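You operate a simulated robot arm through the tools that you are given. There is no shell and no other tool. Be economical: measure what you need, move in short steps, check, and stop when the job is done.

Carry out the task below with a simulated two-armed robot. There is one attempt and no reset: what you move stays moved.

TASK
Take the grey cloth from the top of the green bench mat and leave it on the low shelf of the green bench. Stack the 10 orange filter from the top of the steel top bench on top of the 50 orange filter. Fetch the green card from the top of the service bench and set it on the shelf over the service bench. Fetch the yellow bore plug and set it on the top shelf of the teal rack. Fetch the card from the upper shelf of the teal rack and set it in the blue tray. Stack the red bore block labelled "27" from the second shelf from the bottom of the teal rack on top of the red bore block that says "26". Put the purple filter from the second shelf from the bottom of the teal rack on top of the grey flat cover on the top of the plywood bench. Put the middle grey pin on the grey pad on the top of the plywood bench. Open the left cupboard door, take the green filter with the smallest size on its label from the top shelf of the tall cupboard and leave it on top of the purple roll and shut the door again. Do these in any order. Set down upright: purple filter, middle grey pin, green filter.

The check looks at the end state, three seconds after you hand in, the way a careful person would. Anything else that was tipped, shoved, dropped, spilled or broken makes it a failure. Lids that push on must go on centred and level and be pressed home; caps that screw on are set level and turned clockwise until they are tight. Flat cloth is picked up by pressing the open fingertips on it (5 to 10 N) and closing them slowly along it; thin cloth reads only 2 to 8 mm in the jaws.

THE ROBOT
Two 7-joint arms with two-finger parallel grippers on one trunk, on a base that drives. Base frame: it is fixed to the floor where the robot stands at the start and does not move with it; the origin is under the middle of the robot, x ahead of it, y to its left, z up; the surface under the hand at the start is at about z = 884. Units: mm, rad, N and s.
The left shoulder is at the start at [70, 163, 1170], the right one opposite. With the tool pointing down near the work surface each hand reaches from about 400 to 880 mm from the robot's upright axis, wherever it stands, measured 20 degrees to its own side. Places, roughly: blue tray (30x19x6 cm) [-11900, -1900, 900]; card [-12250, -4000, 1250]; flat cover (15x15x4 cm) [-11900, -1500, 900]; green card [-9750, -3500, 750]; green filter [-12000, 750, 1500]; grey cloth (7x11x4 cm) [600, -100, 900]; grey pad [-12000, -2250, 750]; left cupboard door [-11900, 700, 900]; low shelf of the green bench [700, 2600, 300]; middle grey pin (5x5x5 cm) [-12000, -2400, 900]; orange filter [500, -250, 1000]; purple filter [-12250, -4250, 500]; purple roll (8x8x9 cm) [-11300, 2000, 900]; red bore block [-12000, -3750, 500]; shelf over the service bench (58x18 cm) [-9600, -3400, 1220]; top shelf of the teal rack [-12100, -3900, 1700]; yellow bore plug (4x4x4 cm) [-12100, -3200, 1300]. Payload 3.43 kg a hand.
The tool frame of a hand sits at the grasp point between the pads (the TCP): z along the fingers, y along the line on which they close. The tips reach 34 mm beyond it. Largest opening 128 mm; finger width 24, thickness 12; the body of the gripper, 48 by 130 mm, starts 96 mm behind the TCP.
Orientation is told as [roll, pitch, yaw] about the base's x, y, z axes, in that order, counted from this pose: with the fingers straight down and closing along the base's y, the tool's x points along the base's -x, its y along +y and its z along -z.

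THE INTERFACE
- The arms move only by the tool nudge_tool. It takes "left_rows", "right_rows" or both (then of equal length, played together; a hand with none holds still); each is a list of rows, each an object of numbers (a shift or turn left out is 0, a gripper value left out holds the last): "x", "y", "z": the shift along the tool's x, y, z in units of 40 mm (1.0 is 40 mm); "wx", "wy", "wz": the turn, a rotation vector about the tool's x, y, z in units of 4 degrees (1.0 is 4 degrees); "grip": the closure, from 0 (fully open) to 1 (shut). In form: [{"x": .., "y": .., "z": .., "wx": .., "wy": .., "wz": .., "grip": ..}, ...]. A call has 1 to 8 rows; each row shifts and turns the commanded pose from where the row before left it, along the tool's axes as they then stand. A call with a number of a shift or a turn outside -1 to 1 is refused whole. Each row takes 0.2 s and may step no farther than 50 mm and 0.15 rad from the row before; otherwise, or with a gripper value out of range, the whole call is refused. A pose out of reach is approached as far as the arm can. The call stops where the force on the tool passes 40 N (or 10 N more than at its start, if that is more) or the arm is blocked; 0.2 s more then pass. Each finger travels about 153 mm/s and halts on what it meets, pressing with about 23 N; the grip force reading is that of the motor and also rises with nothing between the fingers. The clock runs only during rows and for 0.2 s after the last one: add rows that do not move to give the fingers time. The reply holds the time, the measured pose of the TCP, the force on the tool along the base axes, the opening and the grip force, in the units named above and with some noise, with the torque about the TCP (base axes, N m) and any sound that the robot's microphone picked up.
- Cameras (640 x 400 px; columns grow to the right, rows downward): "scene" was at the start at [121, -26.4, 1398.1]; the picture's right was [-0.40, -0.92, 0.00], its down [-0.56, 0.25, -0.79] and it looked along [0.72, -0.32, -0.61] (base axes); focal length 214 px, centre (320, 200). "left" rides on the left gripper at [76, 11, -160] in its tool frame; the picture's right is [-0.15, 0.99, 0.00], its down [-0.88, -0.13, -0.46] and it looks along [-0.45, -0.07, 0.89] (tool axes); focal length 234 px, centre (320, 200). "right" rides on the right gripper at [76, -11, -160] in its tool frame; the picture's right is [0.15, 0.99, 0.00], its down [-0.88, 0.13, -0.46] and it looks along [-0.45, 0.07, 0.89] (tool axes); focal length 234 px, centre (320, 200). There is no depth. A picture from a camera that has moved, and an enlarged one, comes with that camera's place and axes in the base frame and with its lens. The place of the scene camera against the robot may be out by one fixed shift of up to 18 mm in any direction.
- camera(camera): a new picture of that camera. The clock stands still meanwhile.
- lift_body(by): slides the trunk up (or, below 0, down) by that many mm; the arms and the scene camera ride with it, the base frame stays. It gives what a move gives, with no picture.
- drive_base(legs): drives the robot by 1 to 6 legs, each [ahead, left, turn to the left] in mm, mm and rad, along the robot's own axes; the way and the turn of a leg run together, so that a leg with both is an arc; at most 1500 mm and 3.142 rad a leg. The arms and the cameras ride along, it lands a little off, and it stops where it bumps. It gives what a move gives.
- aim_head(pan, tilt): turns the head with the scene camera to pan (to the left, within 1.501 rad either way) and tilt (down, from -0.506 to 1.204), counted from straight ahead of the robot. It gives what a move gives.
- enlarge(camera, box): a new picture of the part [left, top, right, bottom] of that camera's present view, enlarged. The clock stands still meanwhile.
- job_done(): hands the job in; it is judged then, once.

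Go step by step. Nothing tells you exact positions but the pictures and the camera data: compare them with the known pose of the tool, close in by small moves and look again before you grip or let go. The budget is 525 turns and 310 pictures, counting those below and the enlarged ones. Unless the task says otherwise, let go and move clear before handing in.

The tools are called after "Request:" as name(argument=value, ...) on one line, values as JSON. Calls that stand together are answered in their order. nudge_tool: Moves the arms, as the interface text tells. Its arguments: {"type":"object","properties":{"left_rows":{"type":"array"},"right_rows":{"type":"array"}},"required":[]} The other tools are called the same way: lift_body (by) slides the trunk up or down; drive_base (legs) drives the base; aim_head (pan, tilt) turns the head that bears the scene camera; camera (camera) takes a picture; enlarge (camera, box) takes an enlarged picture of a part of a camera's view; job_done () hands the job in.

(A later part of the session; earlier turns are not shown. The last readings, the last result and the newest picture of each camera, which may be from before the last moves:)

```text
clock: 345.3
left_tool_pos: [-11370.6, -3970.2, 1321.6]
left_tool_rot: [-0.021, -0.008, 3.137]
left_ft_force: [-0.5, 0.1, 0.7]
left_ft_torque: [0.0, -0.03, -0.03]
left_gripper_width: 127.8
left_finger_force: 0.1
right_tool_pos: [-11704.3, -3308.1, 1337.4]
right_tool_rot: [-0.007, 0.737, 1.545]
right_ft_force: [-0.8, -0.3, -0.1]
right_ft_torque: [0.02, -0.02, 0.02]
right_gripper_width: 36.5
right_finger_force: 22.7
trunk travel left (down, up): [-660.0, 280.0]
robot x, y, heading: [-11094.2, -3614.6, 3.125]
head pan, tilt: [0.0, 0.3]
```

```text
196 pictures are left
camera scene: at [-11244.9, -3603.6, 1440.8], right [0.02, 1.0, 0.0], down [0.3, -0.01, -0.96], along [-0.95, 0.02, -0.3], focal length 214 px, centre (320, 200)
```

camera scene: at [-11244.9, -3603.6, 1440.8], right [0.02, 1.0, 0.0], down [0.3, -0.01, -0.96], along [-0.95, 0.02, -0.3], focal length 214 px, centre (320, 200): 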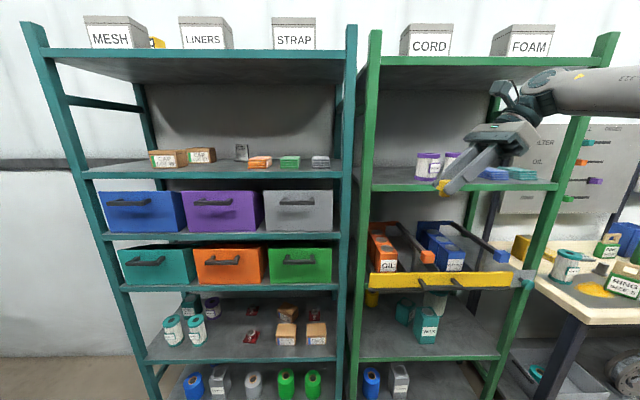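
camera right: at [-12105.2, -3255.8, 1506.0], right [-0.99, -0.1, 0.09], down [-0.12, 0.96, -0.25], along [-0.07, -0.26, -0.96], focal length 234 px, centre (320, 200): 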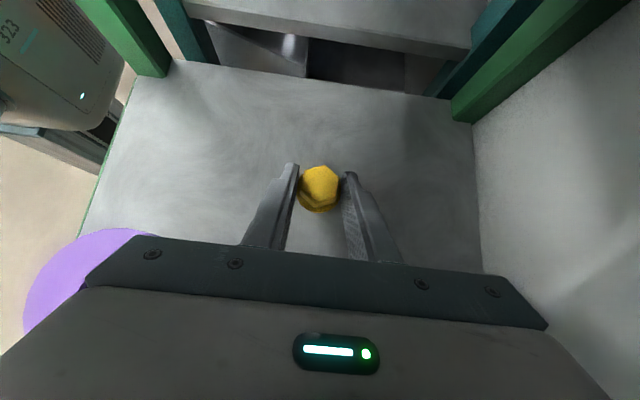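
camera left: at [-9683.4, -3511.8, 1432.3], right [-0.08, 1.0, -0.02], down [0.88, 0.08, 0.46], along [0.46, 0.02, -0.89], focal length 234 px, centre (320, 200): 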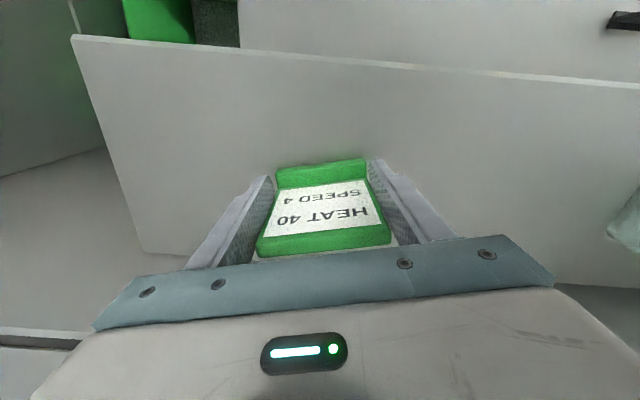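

Raising the trunk to look at the teal rack's top shelf for a free spot.

Request:
lift_body(by=275)

Request:
aim_head(pan=0.1, tilt=0.15)

Request:
camera(camera="scene")

Request:
enlarge(camera="scene", box=[150, 130, 450, 230])

```text
clock: 348.1
left_tool_pos: [-11370.1, -3970.2, 1596.0]
left_tool_rot: [-0.021, -0.007, 3.138]
left_ft_force: [-0.1, -0.7, 0.8]
left_ft_torque: [0.0, 0.0, -0.03]
left_gripper_width: 127.8
left_finger_force: 0.1
right_tool_pos: [-11703.7, -3308.9, 1613.0]
right_tool_rot: [-0.007, 0.738, 1.546]
right_ft_force: [0.3, 0.4, -1.5]
right_ft_torque: [0.04, 0.01, 0.01]
right_gripper_width: 36.6
right_finger_force: 23.1
trunk travel left (down, up): [-935.0, 5.0]
robot x, y, heading: [-11094.3, -3613.8, 3.127]
head pan, tilt: [0.0, 0.3]
```

```text
clock: 348.8
left_tool_pos: [-11370.0, -3970.7, 1595.6]
left_tool_rot: [-0.023, -0.007, 3.136]
left_ft_force: [-0.2, 1.6, 0.3]
left_ft_torque: [-0.03, 0.0, -0.01]
left_gripper_width: 128.2
left_finger_force: 0.1
right_tool_pos: [-11703.7, -3308.7, 1611.6]
right_tool_rot: [-0.005, 0.738, 1.545]
right_ft_force: [0.6, -0.2, -0.8]
right_ft_torque: [-0.01, -0.02, 0.01]
right_gripper_width: 36.5
right_finger_force: 22.7
trunk travel left (down, up): [-935.0, 5.0]
robot x, y, heading: [-11096.1, -3613.5, 3.126]
head pan, tilt: [0.099, 0.15]
```

```text
195 pictures are left
camera scene: at [-11243.5, -3612.9, 1729.8], right [-0.08, 1.0, 0.0], down [0.15, 0.01, -0.99], along [-0.99, -0.08, -0.15], focal length 214 px, centre (320, 200)
```

scene: 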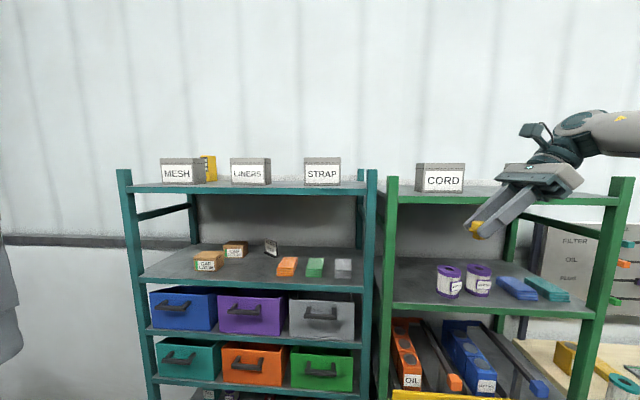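

```text
2.13 times, centred on (300, 180) of scene
camera zoom: at [-11243.5, -3612.9, 1729.8], right [-0.08, 1.0, 0.0], down [0.15, 0.01, -0.99], along [-0.99, -0.08, -0.15], focal length 458 px, centre (363, 243)
```

zoom: 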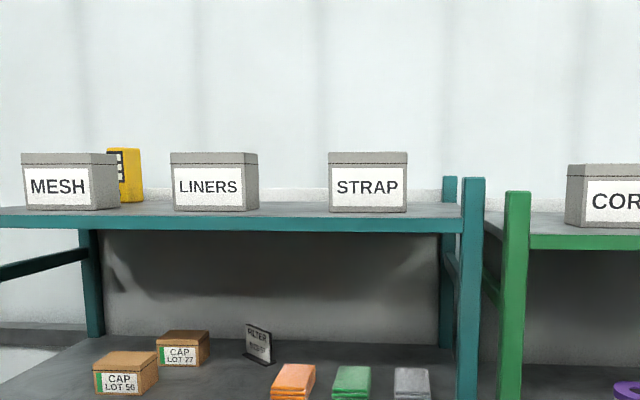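

There is about 140 mm of free depth in front of the boxes on the top shelf. Raising the hand and moving over to place the plug there.

Request:
nudge_tool(right_rows=[{"x": 0.6, "z": -0.68}, {"x": 0.6, "z": -0.68}, {"x": 0.6, "z": -0.68}, {"x": 0.4, "z": -0.45}, {"x": 0.74, "z": 0.67}, {"x": 0.74, "z": 0.67}, {"x": 0.74, "z": 0.67}, {}])

Request:
drive_base(legs=[[0, 320, 0.012]])

Request:
camera(camera="scene")

```text
clock: 350.6
left_tool_pos: [-11369.8, -3972.4, 1597.2]
left_tool_rot: [-0.023, -0.007, 3.136]
left_ft_force: [-0.8, -0.3, 0.1]
left_ft_torque: [0.0, 0.02, -0.02]
left_gripper_width: 127.9
left_finger_force: 0.1
right_tool_pos: [-11689.1, -3403.7, 1733.2]
right_tool_rot: [-0.008, 0.734, 1.544]
right_ft_force: [-0.1, 0.1, -0.6]
right_ft_torque: [0.02, 0.0, 0.01]
right_gripper_width: 36.4
right_finger_force: 23.1
right hand out of reach, approached as far as the arm can: row 4, 6
trunk travel left (down, up): [-935.0, 5.0]
robot x, y, heading: [-11095.0, -3614.2, 3.121]
head pan, tilt: [0.099, 0.15]
```

```text
clock: 352.7
left_tool_pos: [-11367.2, -4298.3, 1597.3]
left_tool_rot: [-0.019, -0.006, -3.132]
left_ft_force: [0.7, -0.5, 0.7]
left_ft_torque: [-0.02, -0.01, 0.01]
left_gripper_width: 128.2
left_finger_force: 0.1
right_tool_pos: [-11694.6, -3733.8, 1732.4]
right_tool_rot: [-0.006, 0.738, 1.561]
right_ft_force: [0.8, 1.0, -1.2]
right_ft_torque: [-0.03, 0.01, 0.02]
right_gripper_width: 36.8
right_finger_force: 23.1
trunk travel left (down, up): [-935.0, 5.0]
robot x, y, heading: [-11094.8, -3939.5, 3.14]
head pan, tilt: [0.099, 0.15]
```

```text
193 pictures are left
camera scene: at [-11246.2, -3937.7, 1729.9], right [-0.1, 1.0, 0.0], down [0.15, 0.01, -0.99], along [-0.98, -0.1, -0.15], focal length 214 px, centre (320, 200)
```

scene: 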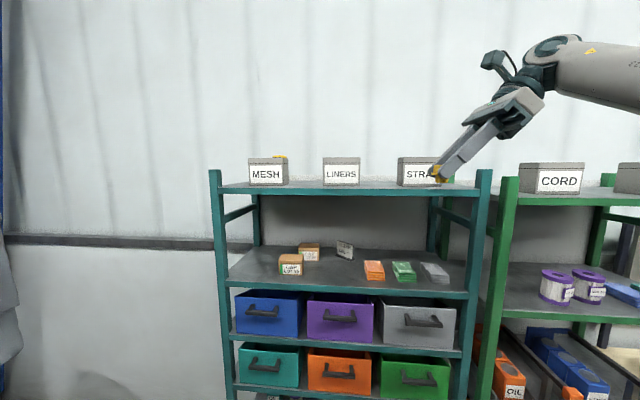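

Request:
drive_base(legs=[[250, 0, 0]])

Request:
camera(camera="right")

Request:
camera(camera="scene")

```text
clock: 354.6
left_tool_pos: [-11618.5, -4299.6, 1597.3]
left_tool_rot: [-0.021, -0.009, -3.131]
left_ft_force: [0.4, -0.3, 1.9]
left_ft_torque: [-0.02, 0.07, 0.03]
left_gripper_width: 127.9
left_finger_force: 0.1
right_tool_pos: [-11946.7, -3737.2, 1735.5]
right_tool_rot: [0.0, 0.736, 1.563]
right_ft_force: [0.6, 0.1, -0.4]
right_ft_torque: [0.05, 0.05, -0.04]
right_gripper_width: 36.7
right_finger_force: 23.0
trunk travel left (down, up): [-935.0, 5.0]
robot x, y, heading: [-11352.9, -3941.2, 3.136]
head pan, tilt: [0.099, 0.15]
```

```text
192 pictures are left
camera right: at [-11933.6, -3684.8, 1904.0], right [-0.99, -0.1, 0.1], down [-0.12, 0.96, -0.25], along [-0.07, -0.26, -0.96], focal length 234 px, centre (320, 200)
```

right: 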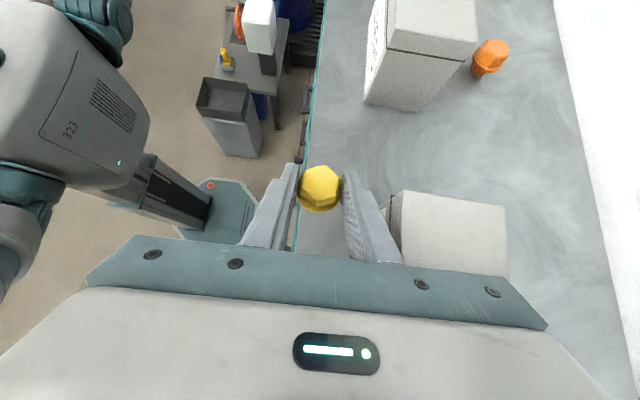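

```text
191 pictures are left
camera scene: at [-11497.1, -3940.9, 1730.4], right [-0.1, 1.0, 0.0], down [0.15, 0.01, -0.99], along [-0.98, -0.1, -0.15], focal length 214 px, centre (320, 200)
```

scene: 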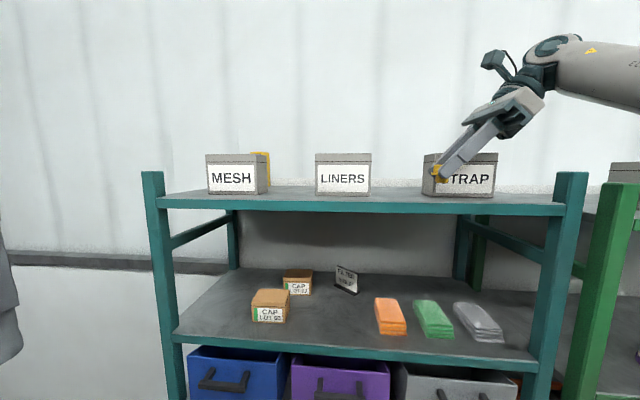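

Request:
nudge_tool(right_rows=[{"x": 0.56, "z": 0.5}, {"x": 0.56, "z": 0.5}, {"y": 0.58}, {}])

Request:
camera(camera="right")

```text
clock: 355.6
left_tool_pos: [-11625.2, -4301.3, 1597.4]
left_tool_rot: [-0.021, -0.008, -3.131]
left_ft_force: [-0.1, 0.5, 0.2]
left_ft_torque: [0.0, 0.02, 0.0]
left_gripper_width: 127.8
left_finger_force: 0.0
right_tool_pos: [-11951.0, -3756.8, 1732.1]
right_tool_rot: [-0.009, 0.737, 1.558]
right_ft_force: [-0.6, -0.5, -0.2]
right_ft_torque: [-0.01, 0.0, 0.01]
right_gripper_width: 36.3
right_finger_force: 23.7
right hand out of reach, approached as far as the arm can: row 1, 2, 3
trunk travel left (down, up): [-935.0, 5.0]
robot x, y, heading: [-11352.5, -3941.3, 3.143]
head pan, tilt: [0.099, 0.15]
```

```text
190 pictures are left
camera right: at [-11940.5, -3704.6, 1901.8], right [-0.99, -0.1, 0.09], down [-0.12, 0.96, -0.26], along [-0.06, -0.26, -0.96], focal length 234 px, centre (320, 200)
```

right: 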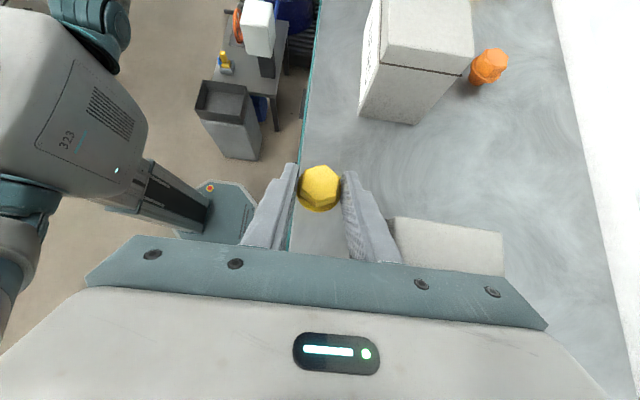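

Request:
drive_base(legs=[[22, 42, 0]])

Request:
nudge_tool(right_rows=[{"x": -0.25, "z": 0.28}, {}])

Request:
camera(camera="right")

Request:
enlarge(camera="scene", box=[300, 120, 480, 220])

```text
clock: 356.5
left_tool_pos: [-11638.0, -4330.1, 1601.1]
left_tool_rot: [-0.011, -0.014, -3.133]
left_ft_force: [0.4, 2.3, 0.2]
left_ft_torque: [-0.2, 0.05, 0.0]
left_gripper_width: 128.1
left_finger_force: 0.1
right_tool_pos: [-11965.0, -3783.3, 1735.9]
right_tool_rot: [0.001, 0.747, 1.565]
right_ft_force: [0.6, 1.0, 0.1]
right_ft_torque: [-0.09, 0.1, -0.06]
right_gripper_width: 36.5
right_finger_force: 23.5
trunk travel left (down, up): [-935.0, 5.0]
robot x, y, heading: [-11375.9, -3981.5, 3.141]
head pan, tilt: [0.099, 0.15]
```

```text
clock: 357.1
left_tool_pos: [-11643.0, -4339.7, 1596.8]
left_tool_rot: [-0.019, -0.011, -3.129]
left_ft_force: [-0.2, -0.1, 0.1]
left_ft_torque: [-0.03, 0.04, 0.02]
left_gripper_width: 128.1
left_finger_force: 0.1
right_tool_pos: [-11969.0, -3794.7, 1719.6]
right_tool_rot: [-0.002, 0.741, 1.564]
right_ft_force: [0.2, -0.9, 0.5]
right_ft_torque: [0.01, 0.04, -0.01]
right_gripper_width: 36.5
right_finger_force: 22.3
trunk travel left (down, up): [-935.0, 5.0]
robot x, y, heading: [-11371.5, -3979.2, 3.138]
head pan, tilt: [0.099, 0.15]
```

```text
189 pictures are left
camera right: at [-11957.3, -3741.0, 1888.5], right [-0.99, -0.1, 0.1], down [-0.12, 0.96, -0.26], along [-0.07, -0.27, -0.96], focal length 234 px, centre (320, 200)
```

right: 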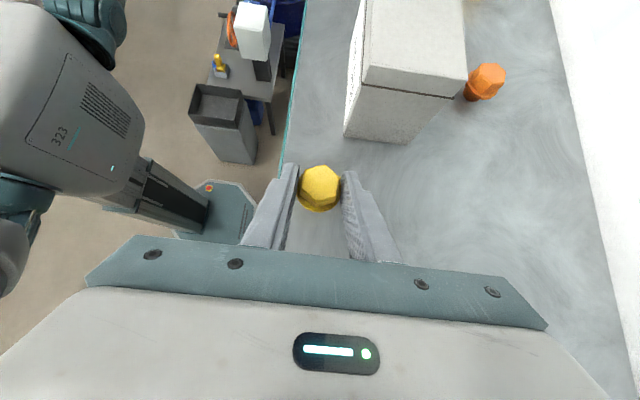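

```text
3.56 times, centred on (390, 170) of scene
camera zoom: at [-11522.4, -3979.2, 1730.1], right [-0.1, 1.0, 0.0], down [0.15, 0.01, -0.99], along [-0.98, -0.1, -0.15], focal length 763 px, centre (71, 307)
```

zoom: 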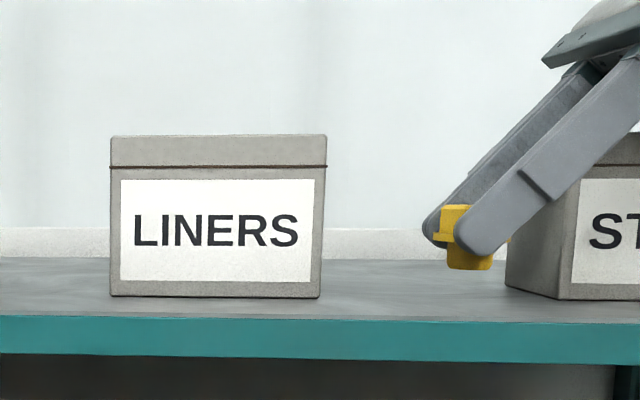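

Request:
nudge_tool(right_rows=[{"x": -0.15, "z": 0.17}, {"x": -0.07, "z": 0.08}, {"x": -0.07, "z": 0.08}, {}])

Request:
enlarge(camera="scene", box=[300, 120, 480, 220])

```text
clock: 358.1
left_tool_pos: [-11642.2, -4346.1, 1596.3]
left_tool_rot: [-0.023, -0.012, -3.13]
left_ft_force: [-0.3, 0.2, -0.4]
left_ft_torque: [0.0, -0.01, 0.02]
left_gripper_width: 127.9
left_finger_force: 0.1
right_tool_pos: [-11968.9, -3804.0, 1706.1]
right_tool_rot: [0.002, 0.738, 1.566]
right_ft_force: [-2.1, -7.9, 26.6]
right_ft_torque: [2.26, 0.77, 0.51]
right_gripper_width: 36.5
right_finger_force: 23.4
trunk travel left (down, up): [-935.0, 5.0]
robot x, y, heading: [-11370.5, -3981.0, 3.143]
head pan, tilt: [0.099, 0.15]
```

```text
3.56 times, centred on (390, 170) of scene
camera zoom: at [-11522.0, -3986.5, 1730.4], right [-0.1, 1.0, 0.0], down [0.15, 0.02, -0.99], along [-0.98, -0.1, -0.15], focal length 763 px, centre (71, 307)
```

zoom: 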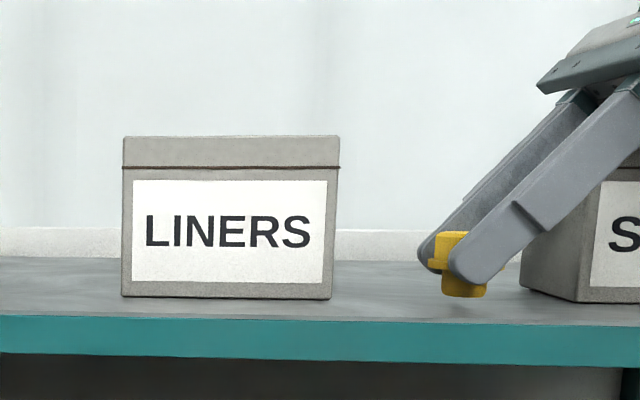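

Request:
nudge_tool(right_rows=[{"x": 0.03, "z": -0.03}, {"grip": 0.68}, {"grip": 0.62}, {"grip": 0.58}, {}])

Request:
nudge_tool(right_rows=[{"z": -0.4}, {"z": -0.8}, {"z": -0.8}, {}])

Request:
enlarge(camera="scene", box=[300, 120, 480, 220])

Request:
camera(camera="right")

```text
clock: 359.3
left_tool_pos: [-11642.8, -4343.3, 1596.5]
left_tool_rot: [-0.022, -0.01, -3.132]
left_ft_force: [0.8, 0.0, -0.5]
left_ft_torque: [0.0, 0.01, -0.02]
left_gripper_width: 128.2
left_finger_force: 0.0
right_tool_pos: [-11970.0, -3800.0, 1704.4]
right_tool_rot: [-0.003, 0.737, 1.561]
right_ft_force: [4.1, -4.5, 11.3]
right_ft_torque: [1.02, 0.67, -0.12]
right_gripper_width: 52.3
right_finger_force: 0.1
trunk travel left (down, up): [-935.0, 5.0]
robot x, y, heading: [-11371.5, -3979.4, 3.134]
head pan, tilt: [0.099, 0.15]
```

```text
clock: 360.1
left_tool_pos: [-11643.6, -4345.1, 1596.4]
left_tool_rot: [-0.023, -0.01, -3.129]
left_ft_force: [-0.3, -0.2, -0.4]
left_ft_torque: [0.0, -0.04, -0.03]
left_gripper_width: 128.2
left_finger_force: 0.0
right_tool_pos: [-11979.5, -3749.6, 1741.9]
right_tool_rot: [-0.02, 0.711, 1.527]
right_ft_force: [-0.3, -0.3, -1.0]
right_ft_torque: [0.03, 0.0, -0.01]
right_gripper_width: 53.8
right_finger_force: 0.2
right hand out of reach, approached as far as the arm can: row 3
trunk travel left (down, up): [-935.0, 5.0]
robot x, y, heading: [-11373.7, -3982.8, -3.141]
head pan, tilt: [0.099, 0.15]
stopped in row 3 (right hand): the force on the tool passed its limit at 57 N (the readings are from after the stop); the commanded pose is now the measured one
```

```text
3.56 times, centred on (390, 170) of scene
camera zoom: at [-11523.4, -3984.3, 1729.9], right [-0.1, 0.99, 0.0], down [0.15, 0.02, -0.99], along [-0.98, -0.1, -0.15], focal length 763 px, centre (71, 307)
```

zoom: 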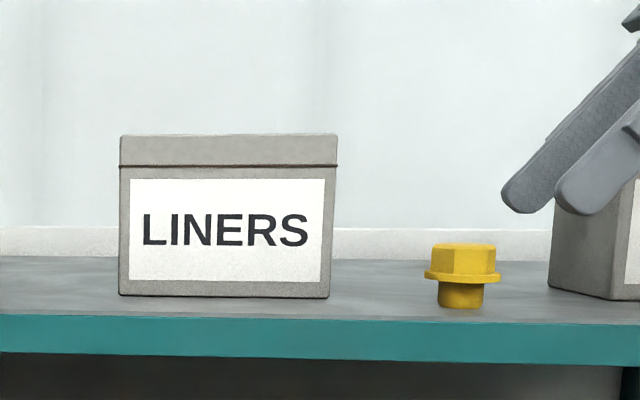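

```text
185 pictures are left
camera right: at [-11968.5, -3701.8, 1911.9], right [-0.99, -0.08, 0.08], down [-0.1, 0.97, -0.23], along [-0.06, -0.24, -0.97], focal length 234 px, centre (320, 200)
```

right: 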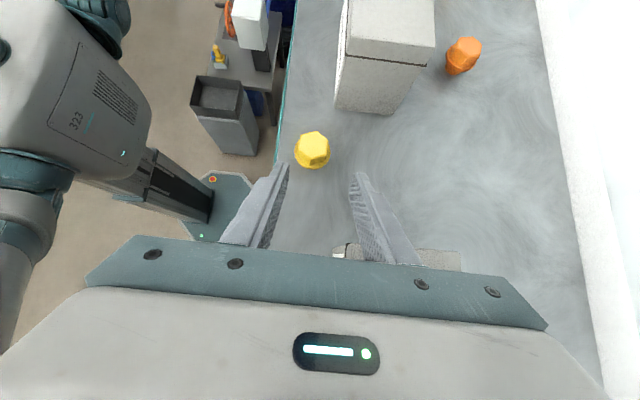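

The plug stands on the top shelf, but my finger bumped the STRAP box. I'll back the hand off and inspect.

Request:
nudge_tool(right_rows=[{"y": -0.9}, {"y": -0.9}, {}])

Request:
camera(camera="scene")

Request:
enlarge(camera="scene", box=[300, 120, 600, 240])

Request:
camera(camera="right")

```text
clock: 360.9
left_tool_pos: [-11647.4, -4341.9, 1595.7]
left_tool_rot: [-0.021, -0.007, -3.129]
left_ft_force: [0.2, 0.6, -1.1]
left_ft_torque: [0.04, -0.06, -0.01]
left_gripper_width: 127.9
left_finger_force: 0.2
right_tool_pos: [-11910.7, -3750.4, 1740.9]
right_tool_rot: [-0.025, 0.711, 1.523]
right_ft_force: [-0.6, -1.0, 0.5]
right_ft_torque: [0.01, -0.01, 0.03]
right_gripper_width: 53.8
right_finger_force: 0.0
trunk travel left (down, up): [-935.0, 5.0]
robot x, y, heading: [-11373.5, -3979.3, 3.143]
head pan, tilt: [0.099, 0.15]
```

```text
184 pictures are left
camera scene: at [-11527.4, -3982.5, 1729.6], right [-0.1, 1.0, 0.0], down [0.15, 0.02, -0.99], along [-0.98, -0.1, -0.15], focal length 214 px, centre (320, 200)
```

scene: 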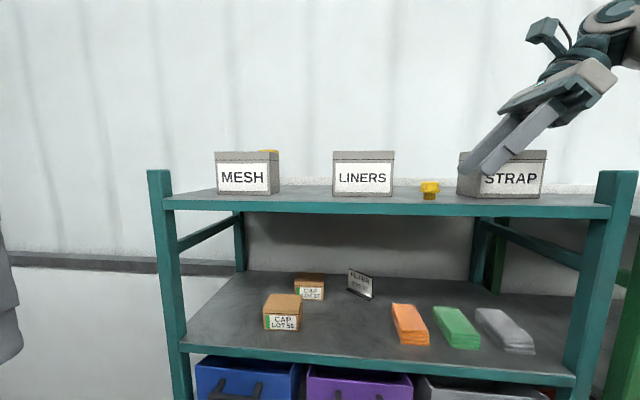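

```text
2.13 times, centred on (450, 180) of scene
camera zoom: at [-11527.4, -3982.5, 1729.6], right [-0.1, 1.0, 0.0], down [0.15, 0.02, -0.99], along [-0.98, -0.1, -0.15], focal length 458 px, centre (43, 243)
```

zoom: 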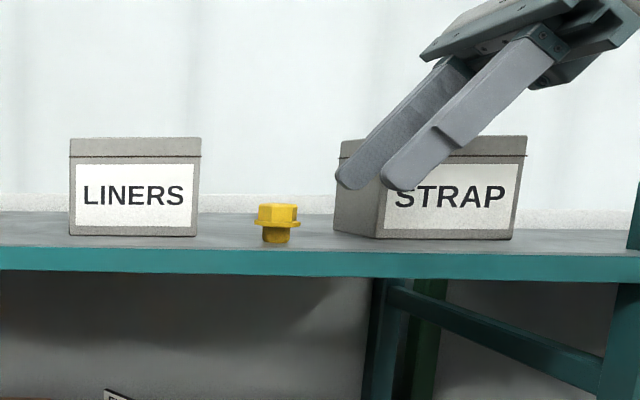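

```text
182 pictures are left
camera right: at [-11901.1, -3702.3, 1910.0], right [-0.99, -0.08, 0.08], down [-0.1, 0.97, -0.23], along [-0.05, -0.24, -0.97], focal length 234 px, centre (320, 200)
```

right: 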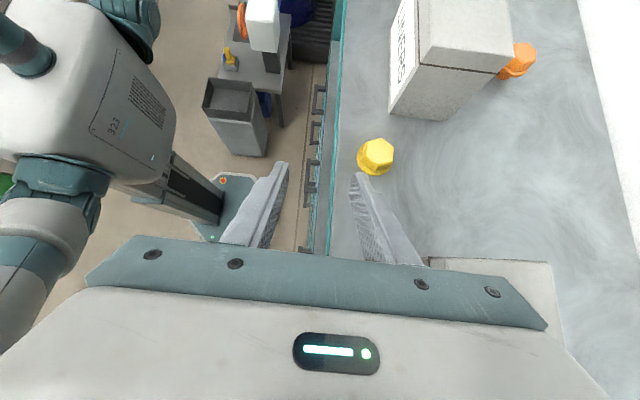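

The STRAP box was pushed about 30 mm right and ~14 mm forward. I'll gently push it back with closed fingertips, starting from its right side.

Request:
drive_base(legs=[[-110, 0, 0], [0, -210, 0]])

Request:
nudge_tool(right_rows=[{"grip": 1, "wy": 0.4, "wz": -0.5}, {"wz": -0.2}, {}])

Request:
camera(camera="right")

Request:
camera(camera="scene")

```text
clock: 363.3
left_tool_pos: [-11535.9, -4135.1, 1593.5]
left_tool_rot: [-0.024, -0.008, -3.133]
left_ft_force: [-0.8, -0.4, 0.0]
left_ft_torque: [0.05, 0.02, 0.0]
left_gripper_width: 127.9
left_finger_force: 0.0
right_tool_pos: [-11796.0, -3543.1, 1741.8]
right_tool_rot: [-0.025, 0.707, 1.524]
right_ft_force: [-1.0, -0.9, -0.5]
right_ft_torque: [0.06, -0.04, 0.04]
right_gripper_width: 54.0
right_finger_force: 0.0
trunk travel left (down, up): [-935.0, 5.0]
robot x, y, heading: [-11262.3, -3767.6, 3.14]
head pan, tilt: [0.099, 0.15]
```

```text
clock: 364.1
left_tool_pos: [-11534.1, -4130.8, 1596.2]
left_tool_rot: [-0.021, -0.007, -3.132]
left_ft_force: [-0.2, 0.5, -1.0]
left_ft_torque: [0.03, 0.01, -0.01]
left_gripper_width: 127.9
left_finger_force: 0.1
right_tool_pos: [-11795.9, -3539.0, 1742.9]
right_tool_rot: [0.02, 0.737, 1.588]
right_ft_force: [-0.7, 0.2, -0.3]
right_ft_torque: [0.02, 0.01, -0.01]
right_gripper_width: 0.0
right_finger_force: 23.2
trunk travel left (down, up): [-935.0, 5.0]
robot x, y, heading: [-11261.3, -3770.2, 3.141]
head pan, tilt: [0.099, 0.15]
```

```text
181 pictures are left
camera right: at [-11781.9, -3485.7, 1910.1], right [-0.99, -0.11, 0.11], down [-0.14, 0.96, -0.25], along [-0.08, -0.27, -0.96], focal length 234 px, centre (320, 200)
```

right: 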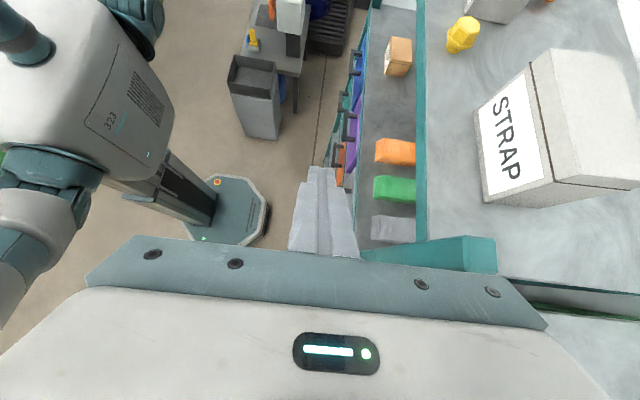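

```text
180 pictures are left
camera scene: at [-11413.2, -3771.1, 1729.8], right [-0.1, 1.0, 0.0], down [0.15, 0.02, -0.99], along [-0.98, -0.1, -0.15], focal length 214 px, centre (320, 200)
```

scene: 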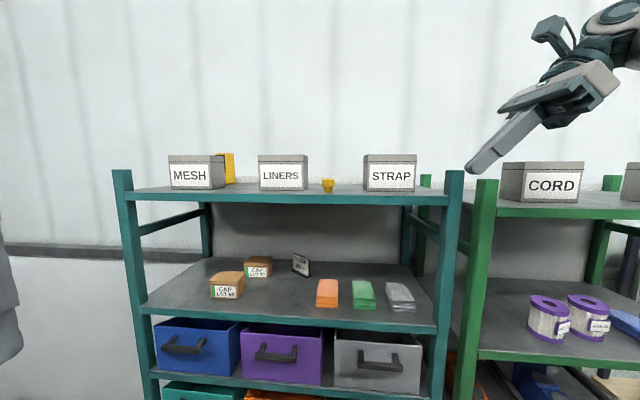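

Request:
drive_base(legs=[[230, 0, 0]])

Request:
camera(camera="right")

```text
clock: 365.9
left_tool_pos: [-11761.7, -4128.7, 1597.9]
left_tool_rot: [-0.02, -0.014, -3.132]
left_ft_force: [-0.1, 0.4, 0.5]
left_ft_torque: [-0.01, 0.07, 0.02]
left_gripper_width: 128.1
left_finger_force: 0.1
right_tool_pos: [-12023.1, -3537.3, 1744.5]
right_tool_rot: [0.028, 0.741, 1.595]
right_ft_force: [0.5, -0.9, 0.1]
right_ft_torque: [0.03, 0.06, -0.04]
right_gripper_width: 0.2
right_finger_force: 22.9
trunk travel left (down, up): [-935.0, 5.0]
robot x, y, heading: [-11493.8, -3766.9, 3.143]
head pan, tilt: [0.099, 0.15]
```

```text
179 pictures are left
camera right: at [-12008.1, -3483.8, 1912.6], right [-0.99, -0.11, 0.12], down [-0.14, 0.96, -0.25], along [-0.09, -0.27, -0.96], focal length 234 px, centre (320, 200)
```

right: 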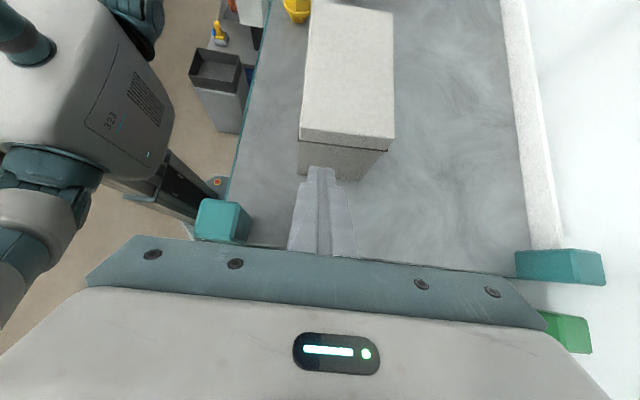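

Request:
nudge_tool(right_rows=[{"x": -0.3, "z": 0.335}, {"x": -0.3, "z": 0.335}, {"y": 0.1}, {}])

Request:
camera(camera="right")

Request:
enlarge(camera="scene", box=[300, 100, 540, 230])

```text
clock: 366.5
left_tool_pos: [-11764.6, -4131.7, 1596.0]
left_tool_rot: [-0.022, -0.012, -3.13]
left_ft_force: [0.3, -0.4, -0.4]
left_ft_torque: [0.0, 0.01, 0.0]
left_gripper_width: 127.8
left_finger_force: 0.1
right_tool_pos: [-12028.5, -3542.2, 1722.3]
right_tool_rot: [0.055, 0.759, 1.608]
right_ft_force: [4.6, -11.2, 6.3]
right_ft_torque: [-0.26, -0.19, 0.03]
right_gripper_width: 0.0
right_finger_force: 23.3
trunk travel left (down, up): [-935.0, 5.0]
robot x, y, heading: [-11494.4, -3769.9, 3.142]
head pan, tilt: [0.099, 0.15]
stopped in row 3 (right hand): the force on the tool passed its limit at 81 N (the readings are from after the stop); the commanded pose is now the measured one
```

```text
178 pictures are left
camera right: at [-12009.4, -3486.1, 1888.8], right [-0.98, -0.11, 0.14], down [-0.14, 0.95, -0.27], along [-0.11, -0.29, -0.95], focal length 234 px, centre (320, 200)
```

right: 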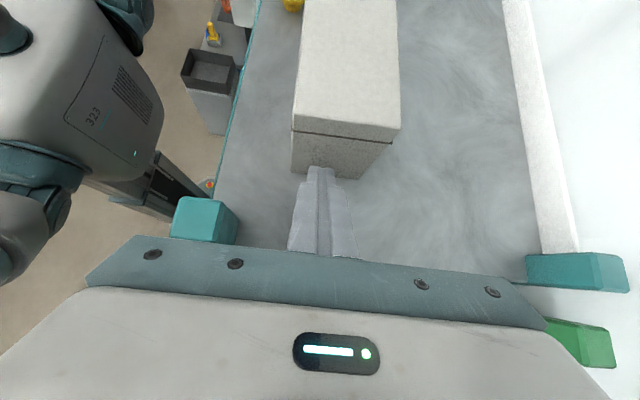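

```text
2.67 times, centred on (420, 165) of scene
camera zoom: at [-11643.5, -3771.5, 1729.9], right [-0.1, 1.0, 0.0], down [0.15, 0.02, -0.99], along [-0.98, -0.1, -0.15], focal length 572 px, centre (53, 293)
```

zoom: 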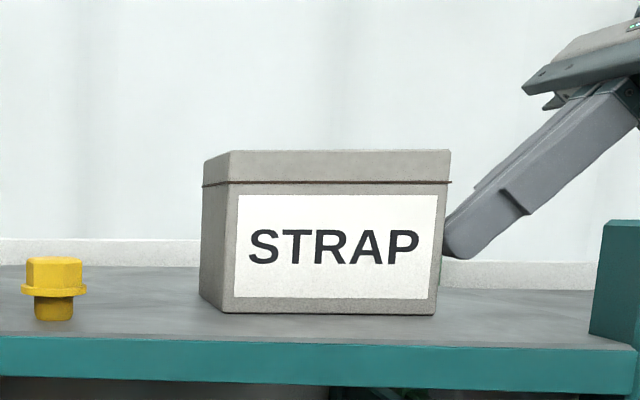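

Request:
nudge_tool(right_rows=[{"x": -0.2, "z": -0.3}, {"x": 0.2, "z": -0.2}, {}])

Request:
camera(camera="right")

Request:
enlarge(camera="scene", box=[380, 80, 640, 260])

```text
clock: 367.3
left_tool_pos: [-11768.4, -4133.3, 1595.1]
left_tool_rot: [-0.024, -0.008, -3.131]
left_ft_force: [-0.5, -0.1, -0.3]
left_ft_torque: [-0.02, 0.0, -0.01]
left_gripper_width: 128.1
left_finger_force: 0.1
right_tool_pos: [-12033.5, -3530.4, 1734.3]
right_tool_rot: [0.052, 0.755, 1.604]
right_ft_force: [-4.0, -13.1, 4.0]
right_ft_torque: [-0.22, 0.1, -0.11]
right_gripper_width: 0.2
right_finger_force: 23.4
trunk travel left (down, up): [-935.0, 5.0]
robot x, y, heading: [-11500.6, -3770.4, 3.147]
head pan, tilt: [0.099, 0.15]
```

```text
176 pictures are left
camera right: at [-12015.4, -3474.9, 1901.8], right [-0.98, -0.1, 0.14], down [-0.14, 0.95, -0.27], along [-0.1, -0.28, -0.95], focal length 234 px, centre (320, 200)
```

right: 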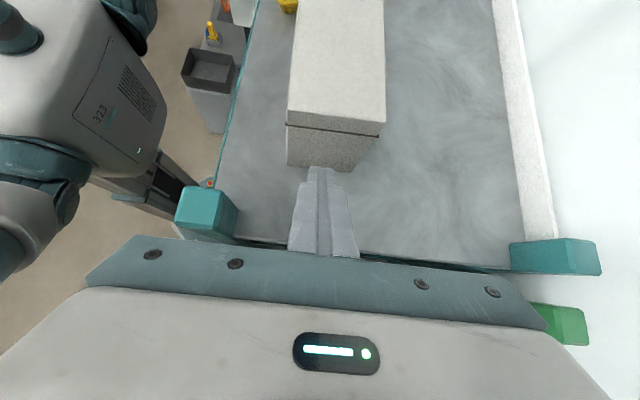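

```text
2.22 times, centred on (510, 170) of scene
camera zoom: at [-11647.8, -3774.6, 1729.9], right [-0.1, 1.0, 0.0], down [0.15, 0.02, -0.99], along [-0.98, -0.1, -0.15], focal length 477 px, centre (-102, 267)
```

zoom: 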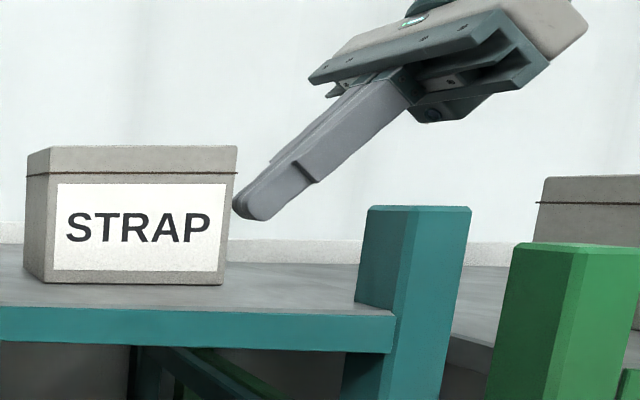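

Request:
nudge_tool(right_rows=[{"z": -0.3}, {"z": -0.3}, {}])

Request:
camera(camera="right")

```text
clock: 368.1
left_tool_pos: [-11768.2, -4133.1, 1595.6]
left_tool_rot: [-0.023, -0.009, -3.13]
left_ft_force: [0.4, -0.4, -0.1]
left_ft_torque: [-0.03, 0.0, 0.01]
left_gripper_width: 127.9
left_finger_force: 0.1
right_tool_pos: [-12030.5, -3513.4, 1751.9]
right_tool_rot: [0.05, 0.754, 1.604]
right_ft_force: [-1.5, -13.8, 3.1]
right_ft_torque: [-0.51, -0.03, 0.04]
right_gripper_width: 0.0
right_finger_force: 22.9
trunk travel left (down, up): [-935.0, 5.0]
robot x, y, heading: [-11498.0, -3768.8, 3.139]
head pan, tilt: [0.099, 0.15]
```

```text
174 pictures are left
camera right: at [-12012.6, -3458.2, 1919.5], right [-0.98, -0.11, 0.14], down [-0.14, 0.95, -0.27], along [-0.1, -0.28, -0.95], focal length 234 px, centre (320, 200)
```

right: 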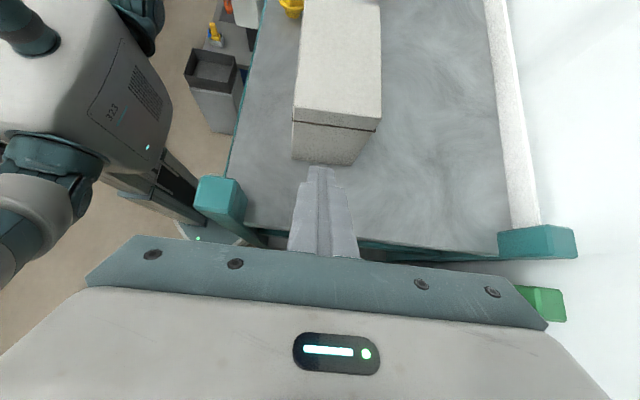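

Request:
nudge_tool(right_rows=[{"x": 0.37, "z": 0.33}, {}])

Request:
drive_base(legs=[[-330, 0, 0]])

Request:
camera(camera="scene")

```text
clock: 368.7
left_tool_pos: [-11767.8, -4129.2, 1596.1]
left_tool_rot: [-0.023, -0.009, -3.132]
left_ft_force: [-1.0, 0.1, -0.1]
left_ft_torque: [0.01, 0.01, 0.01]
left_gripper_width: 127.9
left_finger_force: 0.0
right_tool_pos: [-12031.3, -3529.7, 1752.7]
right_tool_rot: [0.049, 0.756, 1.601]
right_ft_force: [0.7, -0.2, -0.2]
right_ft_torque: [0.03, 0.0, -0.01]
right_gripper_width: 0.2
right_finger_force: 22.6
trunk travel left (down, up): [-935.0, 5.0]
robot x, y, heading: [-11496.5, -3769.7, 3.137]
head pan, tilt: [0.099, 0.15]
```

```text
clock: 370.9
left_tool_pos: [-11441.2, -4129.7, 1596.8]
left_tool_rot: [-0.021, -0.008, -3.126]
left_ft_force: [-0.8, -0.5, 0.4]
left_ft_torque: [0.01, -0.02, -0.02]
left_gripper_width: 128.0
left_finger_force: 0.0
right_tool_pos: [-11708.0, -3530.0, 1750.8]
right_tool_rot: [0.046, 0.757, 1.607]
right_ft_force: [-0.8, -0.2, 0.4]
right_ft_torque: [-0.02, -0.02, 0.01]
right_gripper_width: 0.0
right_finger_force: 23.2
trunk travel left (down, up): [-935.0, 5.0]
robot x, y, heading: [-11173.2, -3767.6, -3.133]
head pan, tilt: [0.099, 0.15]
```

```text
173 pictures are left
camera scene: at [-11322.9, -3769.6, 1729.5], right [-0.1, 0.99, 0.0], down [0.15, 0.02, -0.99], along [-0.98, -0.1, -0.15], focal length 214 px, centre (320, 200)
```

scene: 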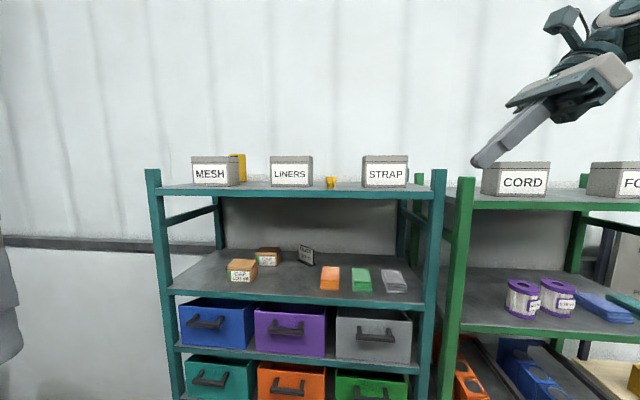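

Retreated cleanly. I'll lower the trunk and re-orient the right hand to the forward-tilted pose, for pushing the box back from the front side.

Request:
drive_base(legs=[[-120, 0, 0]])

Request:
lift_body(by=-300)

Request:
nudge_tool(right_rows=[{"wy": -1}, {"wy": -1}, {"wy": -1}, {"wy": -1}, {"wy": -1}, {"wy": -1}, {"wy": -1}, {"wy": -1}])

Request:
nudge_tool(right_rows=[{"wy": -1}, {"wy": -1}, {"wy": -0.8}, {"wz": -1}, {"wz": -1}, {"wz": -1}, {"wz": -1}, {"wz": -1}])

Request:
nudge_tool(right_rows=[{"wz": -1}, {"wz": -1}, {"wz": -1}, {"wz": -1}, {"wz": -1}, {"wz": -1}, {"wz": -1}, {"wz": -1}])

Request:
nudge_tool(right_rows=[{"wz": -1}, {"wz": -1}, {"wz": -1}, {"wz": -1}, {"wz": -1}, {"wz": -1}, {"wz": -1}, {"wz": -1}])

Request:
nudge_tool(right_rows=[{"wz": -1}, {"wy": -1}, {"wy": -1}, {"wy": -1}, {"wy": -1}, {"wy": -1}, {"wy": -1}, {"wy": -1}])

Request:
nudge_tool(right_rows=[{"wy": -1}, {"wy": -1}, {"wy": -1}, {"wy": -1}, {"wy": -1}, {}])

```text
clock: 372.1
left_tool_pos: [-11329.9, -4129.0, 1595.1]
left_tool_rot: [-0.02, -0.004, -3.126]
left_ft_force: [-0.4, 0.0, -0.8]
left_ft_torque: [-0.02, -0.07, 0.0]
left_gripper_width: 127.9
left_finger_force: 0.1
right_tool_pos: [-11594.7, -3528.9, 1748.7]
right_tool_rot: [0.04, 0.758, 1.599]
right_ft_force: [-0.3, 0.3, -0.3]
right_ft_torque: [-0.05, -0.03, 0.06]
right_gripper_width: 0.1
right_finger_force: 22.7
trunk travel left (down, up): [-935.0, 5.0]
robot x, y, heading: [-11049.1, -3768.4, -3.141]
head pan, tilt: [0.099, 0.15]
```

```text
clock: 375.1
left_tool_pos: [-11319.9, -4129.3, 1297.1]
left_tool_rot: [-0.021, -0.007, -3.128]
left_ft_force: [0.1, -0.2, -0.3]
left_ft_torque: [0.01, -0.01, -0.02]
left_gripper_width: 128.2
left_finger_force: 0.0
right_tool_pos: [-11586.4, -3529.3, 1451.9]
right_tool_rot: [0.05, 0.757, 1.606]
right_ft_force: [0.1, 0.3, 0.1]
right_ft_torque: [0.0, 0.01, 0.0]
right_gripper_width: 0.2
right_finger_force: 22.5
trunk travel left (down, up): [-635.0, 305.0]
robot x, y, heading: [-11053.5, -3771.5, -3.141]
head pan, tilt: [0.099, 0.15]
```

```text
clock: 376.9
left_tool_pos: [-11320.4, -4129.3, 1296.6]
left_tool_rot: [-0.019, -0.007, -3.128]
left_ft_force: [0.0, -1.3, -0.1]
left_ft_torque: [0.01, 0.0, 0.05]
left_gripper_width: 128.1
left_finger_force: 0.1
right_tool_pos: [-11572.3, -3520.2, 1434.6]
right_tool_rot: [0.039, 0.198, 1.58]
right_ft_force: [-0.3, 0.3, 0.1]
right_ft_torque: [0.01, 0.03, 0.0]
right_gripper_width: 0.0
right_finger_force: 22.9
right hand out of reach, approached as far as the arm can: row 7, 8
trunk travel left (down, up): [-635.0, 305.0]
robot x, y, heading: [-11050.4, -3767.1, -3.14]
head pan, tilt: [0.099, 0.15]
```

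```text
clock: 378.7
left_tool_pos: [-11321.7, -4128.1, 1296.5]
left_tool_rot: [-0.023, -0.009, -3.127]
left_ft_force: [-0.4, 0.3, 0.4]
left_ft_torque: [0.01, 0.0, 0.0]
left_gripper_width: 127.6
left_finger_force: 0.1
right_tool_pos: [-11554.1, -3506.0, 1407.7]
right_tool_rot: [0.037, -0.007, 1.922]
right_ft_force: [0.2, 0.4, -0.2]
right_ft_torque: [0.01, 0.02, 0.0]
right_gripper_width: 0.1
right_finger_force: 22.7
right hand out of reach, approached as far as the arm can: row 1, 2, 3
trunk travel left (down, up): [-635.0, 305.0]
robot x, y, heading: [-11052.4, -3768.3, -3.138]
head pan, tilt: [0.099, 0.15]
```

```text
clock: 380.5
left_tool_pos: [-11321.3, -4128.9, 1296.3]
left_tool_rot: [-0.021, -0.008, -3.127]
left_ft_force: [-0.6, 0.4, 0.0]
left_ft_torque: [0.01, -0.01, -0.01]
left_gripper_width: 128.1
left_finger_force: 0.1
right_tool_pos: [-11556.2, -3509.1, 1406.7]
right_tool_rot: [0.023, -0.027, 2.481]
right_ft_force: [0.7, -0.2, 0.0]
right_ft_torque: [0.03, 0.01, 0.01]
right_gripper_width: 0.0
right_finger_force: 23.0
trunk travel left (down, up): [-635.0, 305.0]
robot x, y, heading: [-11054.2, -3767.6, -3.138]
head pan, tilt: [0.099, 0.15]
```

```text
clock: 382.3
left_tool_pos: [-11321.4, -4129.5, 1296.6]
left_tool_rot: [-0.02, -0.01, -3.128]
left_ft_force: [0.8, 0.3, 0.9]
left_ft_torque: [-0.03, -0.02, 0.0]
left_gripper_width: 127.9
left_finger_force: 0.1
right_tool_pos: [-11554.4, -3508.3, 1406.8]
right_tool_rot: [0.008, -0.036, 3.042]
right_ft_force: [0.2, 0.1, -0.1]
right_ft_torque: [0.01, -0.01, 0.0]
right_gripper_width: 0.3
right_finger_force: 23.0
trunk travel left (down, up): [-635.0, 305.0]
robot x, y, heading: [-11050.8, -3765.8, -3.143]
head pan, tilt: [0.099, 0.15]
```

```text
clock: 384.1
left_tool_pos: [-11319.2, -4129.8, 1296.4]
left_tool_rot: [-0.021, -0.01, -3.127]
left_ft_force: [-0.5, 0.3, -0.4]
left_ft_torque: [-0.03, 0.0, -0.03]
left_gripper_width: 127.9
left_finger_force: 0.1
right_tool_pos: [-11554.1, -3508.6, 1409.3]
right_tool_rot: [0.006, -0.526, 3.105]
right_ft_force: [-0.4, -0.1, 0.0]
right_ft_torque: [0.01, 0.0, -0.02]
right_gripper_width: 0.1
right_finger_force: 23.3
trunk travel left (down, up): [-635.0, 305.0]
robot x, y, heading: [-11051.4, -3769.5, -3.138]
head pan, tilt: [0.099, 0.15]
```

```text
clock: 385.5
left_tool_pos: [-11321.6, -4129.1, 1296.0]
left_tool_rot: [-0.02, -0.008, -3.127]
left_ft_force: [0.4, -0.2, 0.1]
left_ft_torque: [0.01, 0.03, 0.01]
left_gripper_width: 128.2
left_finger_force: 0.1
right_tool_pos: [-11556.9, -3507.0, 1408.1]
right_tool_rot: [0.009, -0.873, 3.103]
right_ft_force: [-0.2, -0.7, -0.5]
right_ft_torque: [-0.01, 0.01, 0.0]
right_gripper_width: 0.0
right_finger_force: 22.9
trunk travel left (down, up): [-635.0, 305.0]
robot x, y, heading: [-11050.1, -3766.8, -3.14]
head pan, tilt: [0.099, 0.15]
```

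Request:
lift_body(by=300)

Request:
nudge_tool(right_rows=[{"x": -0.38, "z": -0.3}, {"x": -0.38, "z": -0.3}, {}])

Request:
drive_base(legs=[[0, 53, 0], [360, 0, 0]])

Request:
camera(camera="scene")

Request:
camera(camera="right")

```text
clock: 388.5
left_tool_pos: [-11322.1, -4128.4, 1595.8]
left_tool_rot: [-0.022, -0.008, -3.129]
left_ft_force: [0.0, -0.8, 0.1]
left_ft_torque: [0.01, -0.02, 0.02]
left_gripper_width: 127.9
left_finger_force: 0.1
right_tool_pos: [-11554.9, -3506.7, 1707.9]
right_tool_rot: [0.006, -0.871, 3.103]
right_ft_force: [0.3, 1.2, 0.3]
right_ft_torque: [-0.02, 0.02, 0.0]
right_gripper_width: 0.1
right_finger_force: 22.8
trunk travel left (down, up): [-935.0, 5.0]
robot x, y, heading: [-11050.6, -3766.6, -3.142]
head pan, tilt: [0.099, 0.15]
```

```text
clock: 389.3
left_tool_pos: [-11321.5, -4128.6, 1596.7]
left_tool_rot: [-0.021, -0.009, -3.127]
left_ft_force: [-0.1, -0.6, 0.6]
left_ft_torque: [-0.01, -0.03, 0.01]
left_gripper_width: 128.1
left_finger_force: 0.0
right_tool_pos: [-11558.1, -3506.8, 1747.2]
right_tool_rot: [0.006, -0.873, 3.103]
right_ft_force: [0.3, 0.0, 0.2]
right_ft_torque: [-0.01, -0.01, 0.0]
right_gripper_width: 0.1
right_finger_force: 23.1
trunk travel left (down, up): [-935.0, 5.0]
robot x, y, heading: [-11050.9, -3764.1, -3.141]
head pan, tilt: [0.099, 0.15]
```

```text
clock: 392.1
left_tool_pos: [-11670.9, -4189.2, 1597.2]
left_tool_rot: [-0.02, -0.011, -3.116]
left_ft_force: [0.6, -0.3, 0.3]
left_ft_torque: [0.0, 0.02, 0.04]
left_gripper_width: 128.0
left_finger_force: 0.1
right_tool_pos: [-11917.2, -3570.0, 1750.3]
right_tool_rot: [0.007, -0.876, 3.115]
right_ft_force: [0.4, 0.2, 1.0]
right_ft_torque: [0.0, -0.01, 0.02]
right_gripper_width: 0.0
right_finger_force: 23.1
trunk travel left (down, up): [-935.0, 5.0]
robot x, y, heading: [-11408.6, -3821.7, -3.129]
head pan, tilt: [0.099, 0.15]
```

```text
172 pictures are left
camera scene: at [-11555.5, -3827.8, 1730.3], right [-0.11, 0.99, 0.0], down [0.15, 0.02, -0.99], along [-0.98, -0.11, -0.15], focal length 214 px, centre (320, 200)
```

scene: 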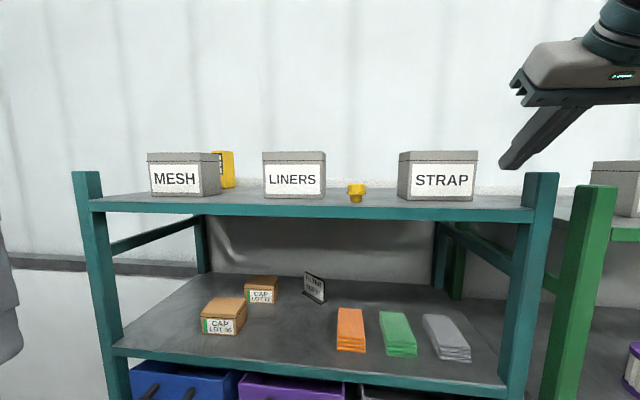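

```text
171 pictures are left
camera right: at [-11743.9, -3561.5, 1792.6], right [0.07, -0.99, -0.11], down [-0.22, -0.12, 0.97], along [-0.97, -0.05, -0.22], focal length 234 px, centre (320, 200)
```

right: 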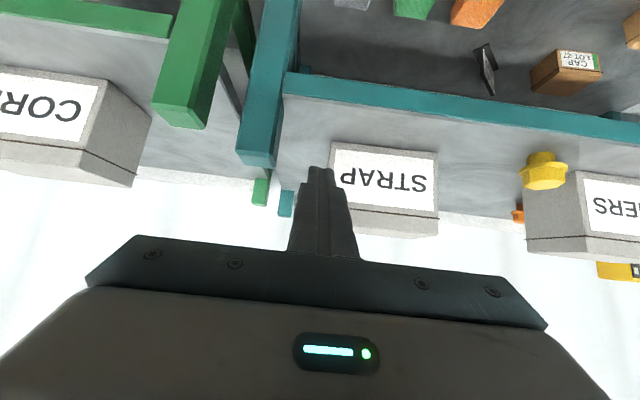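

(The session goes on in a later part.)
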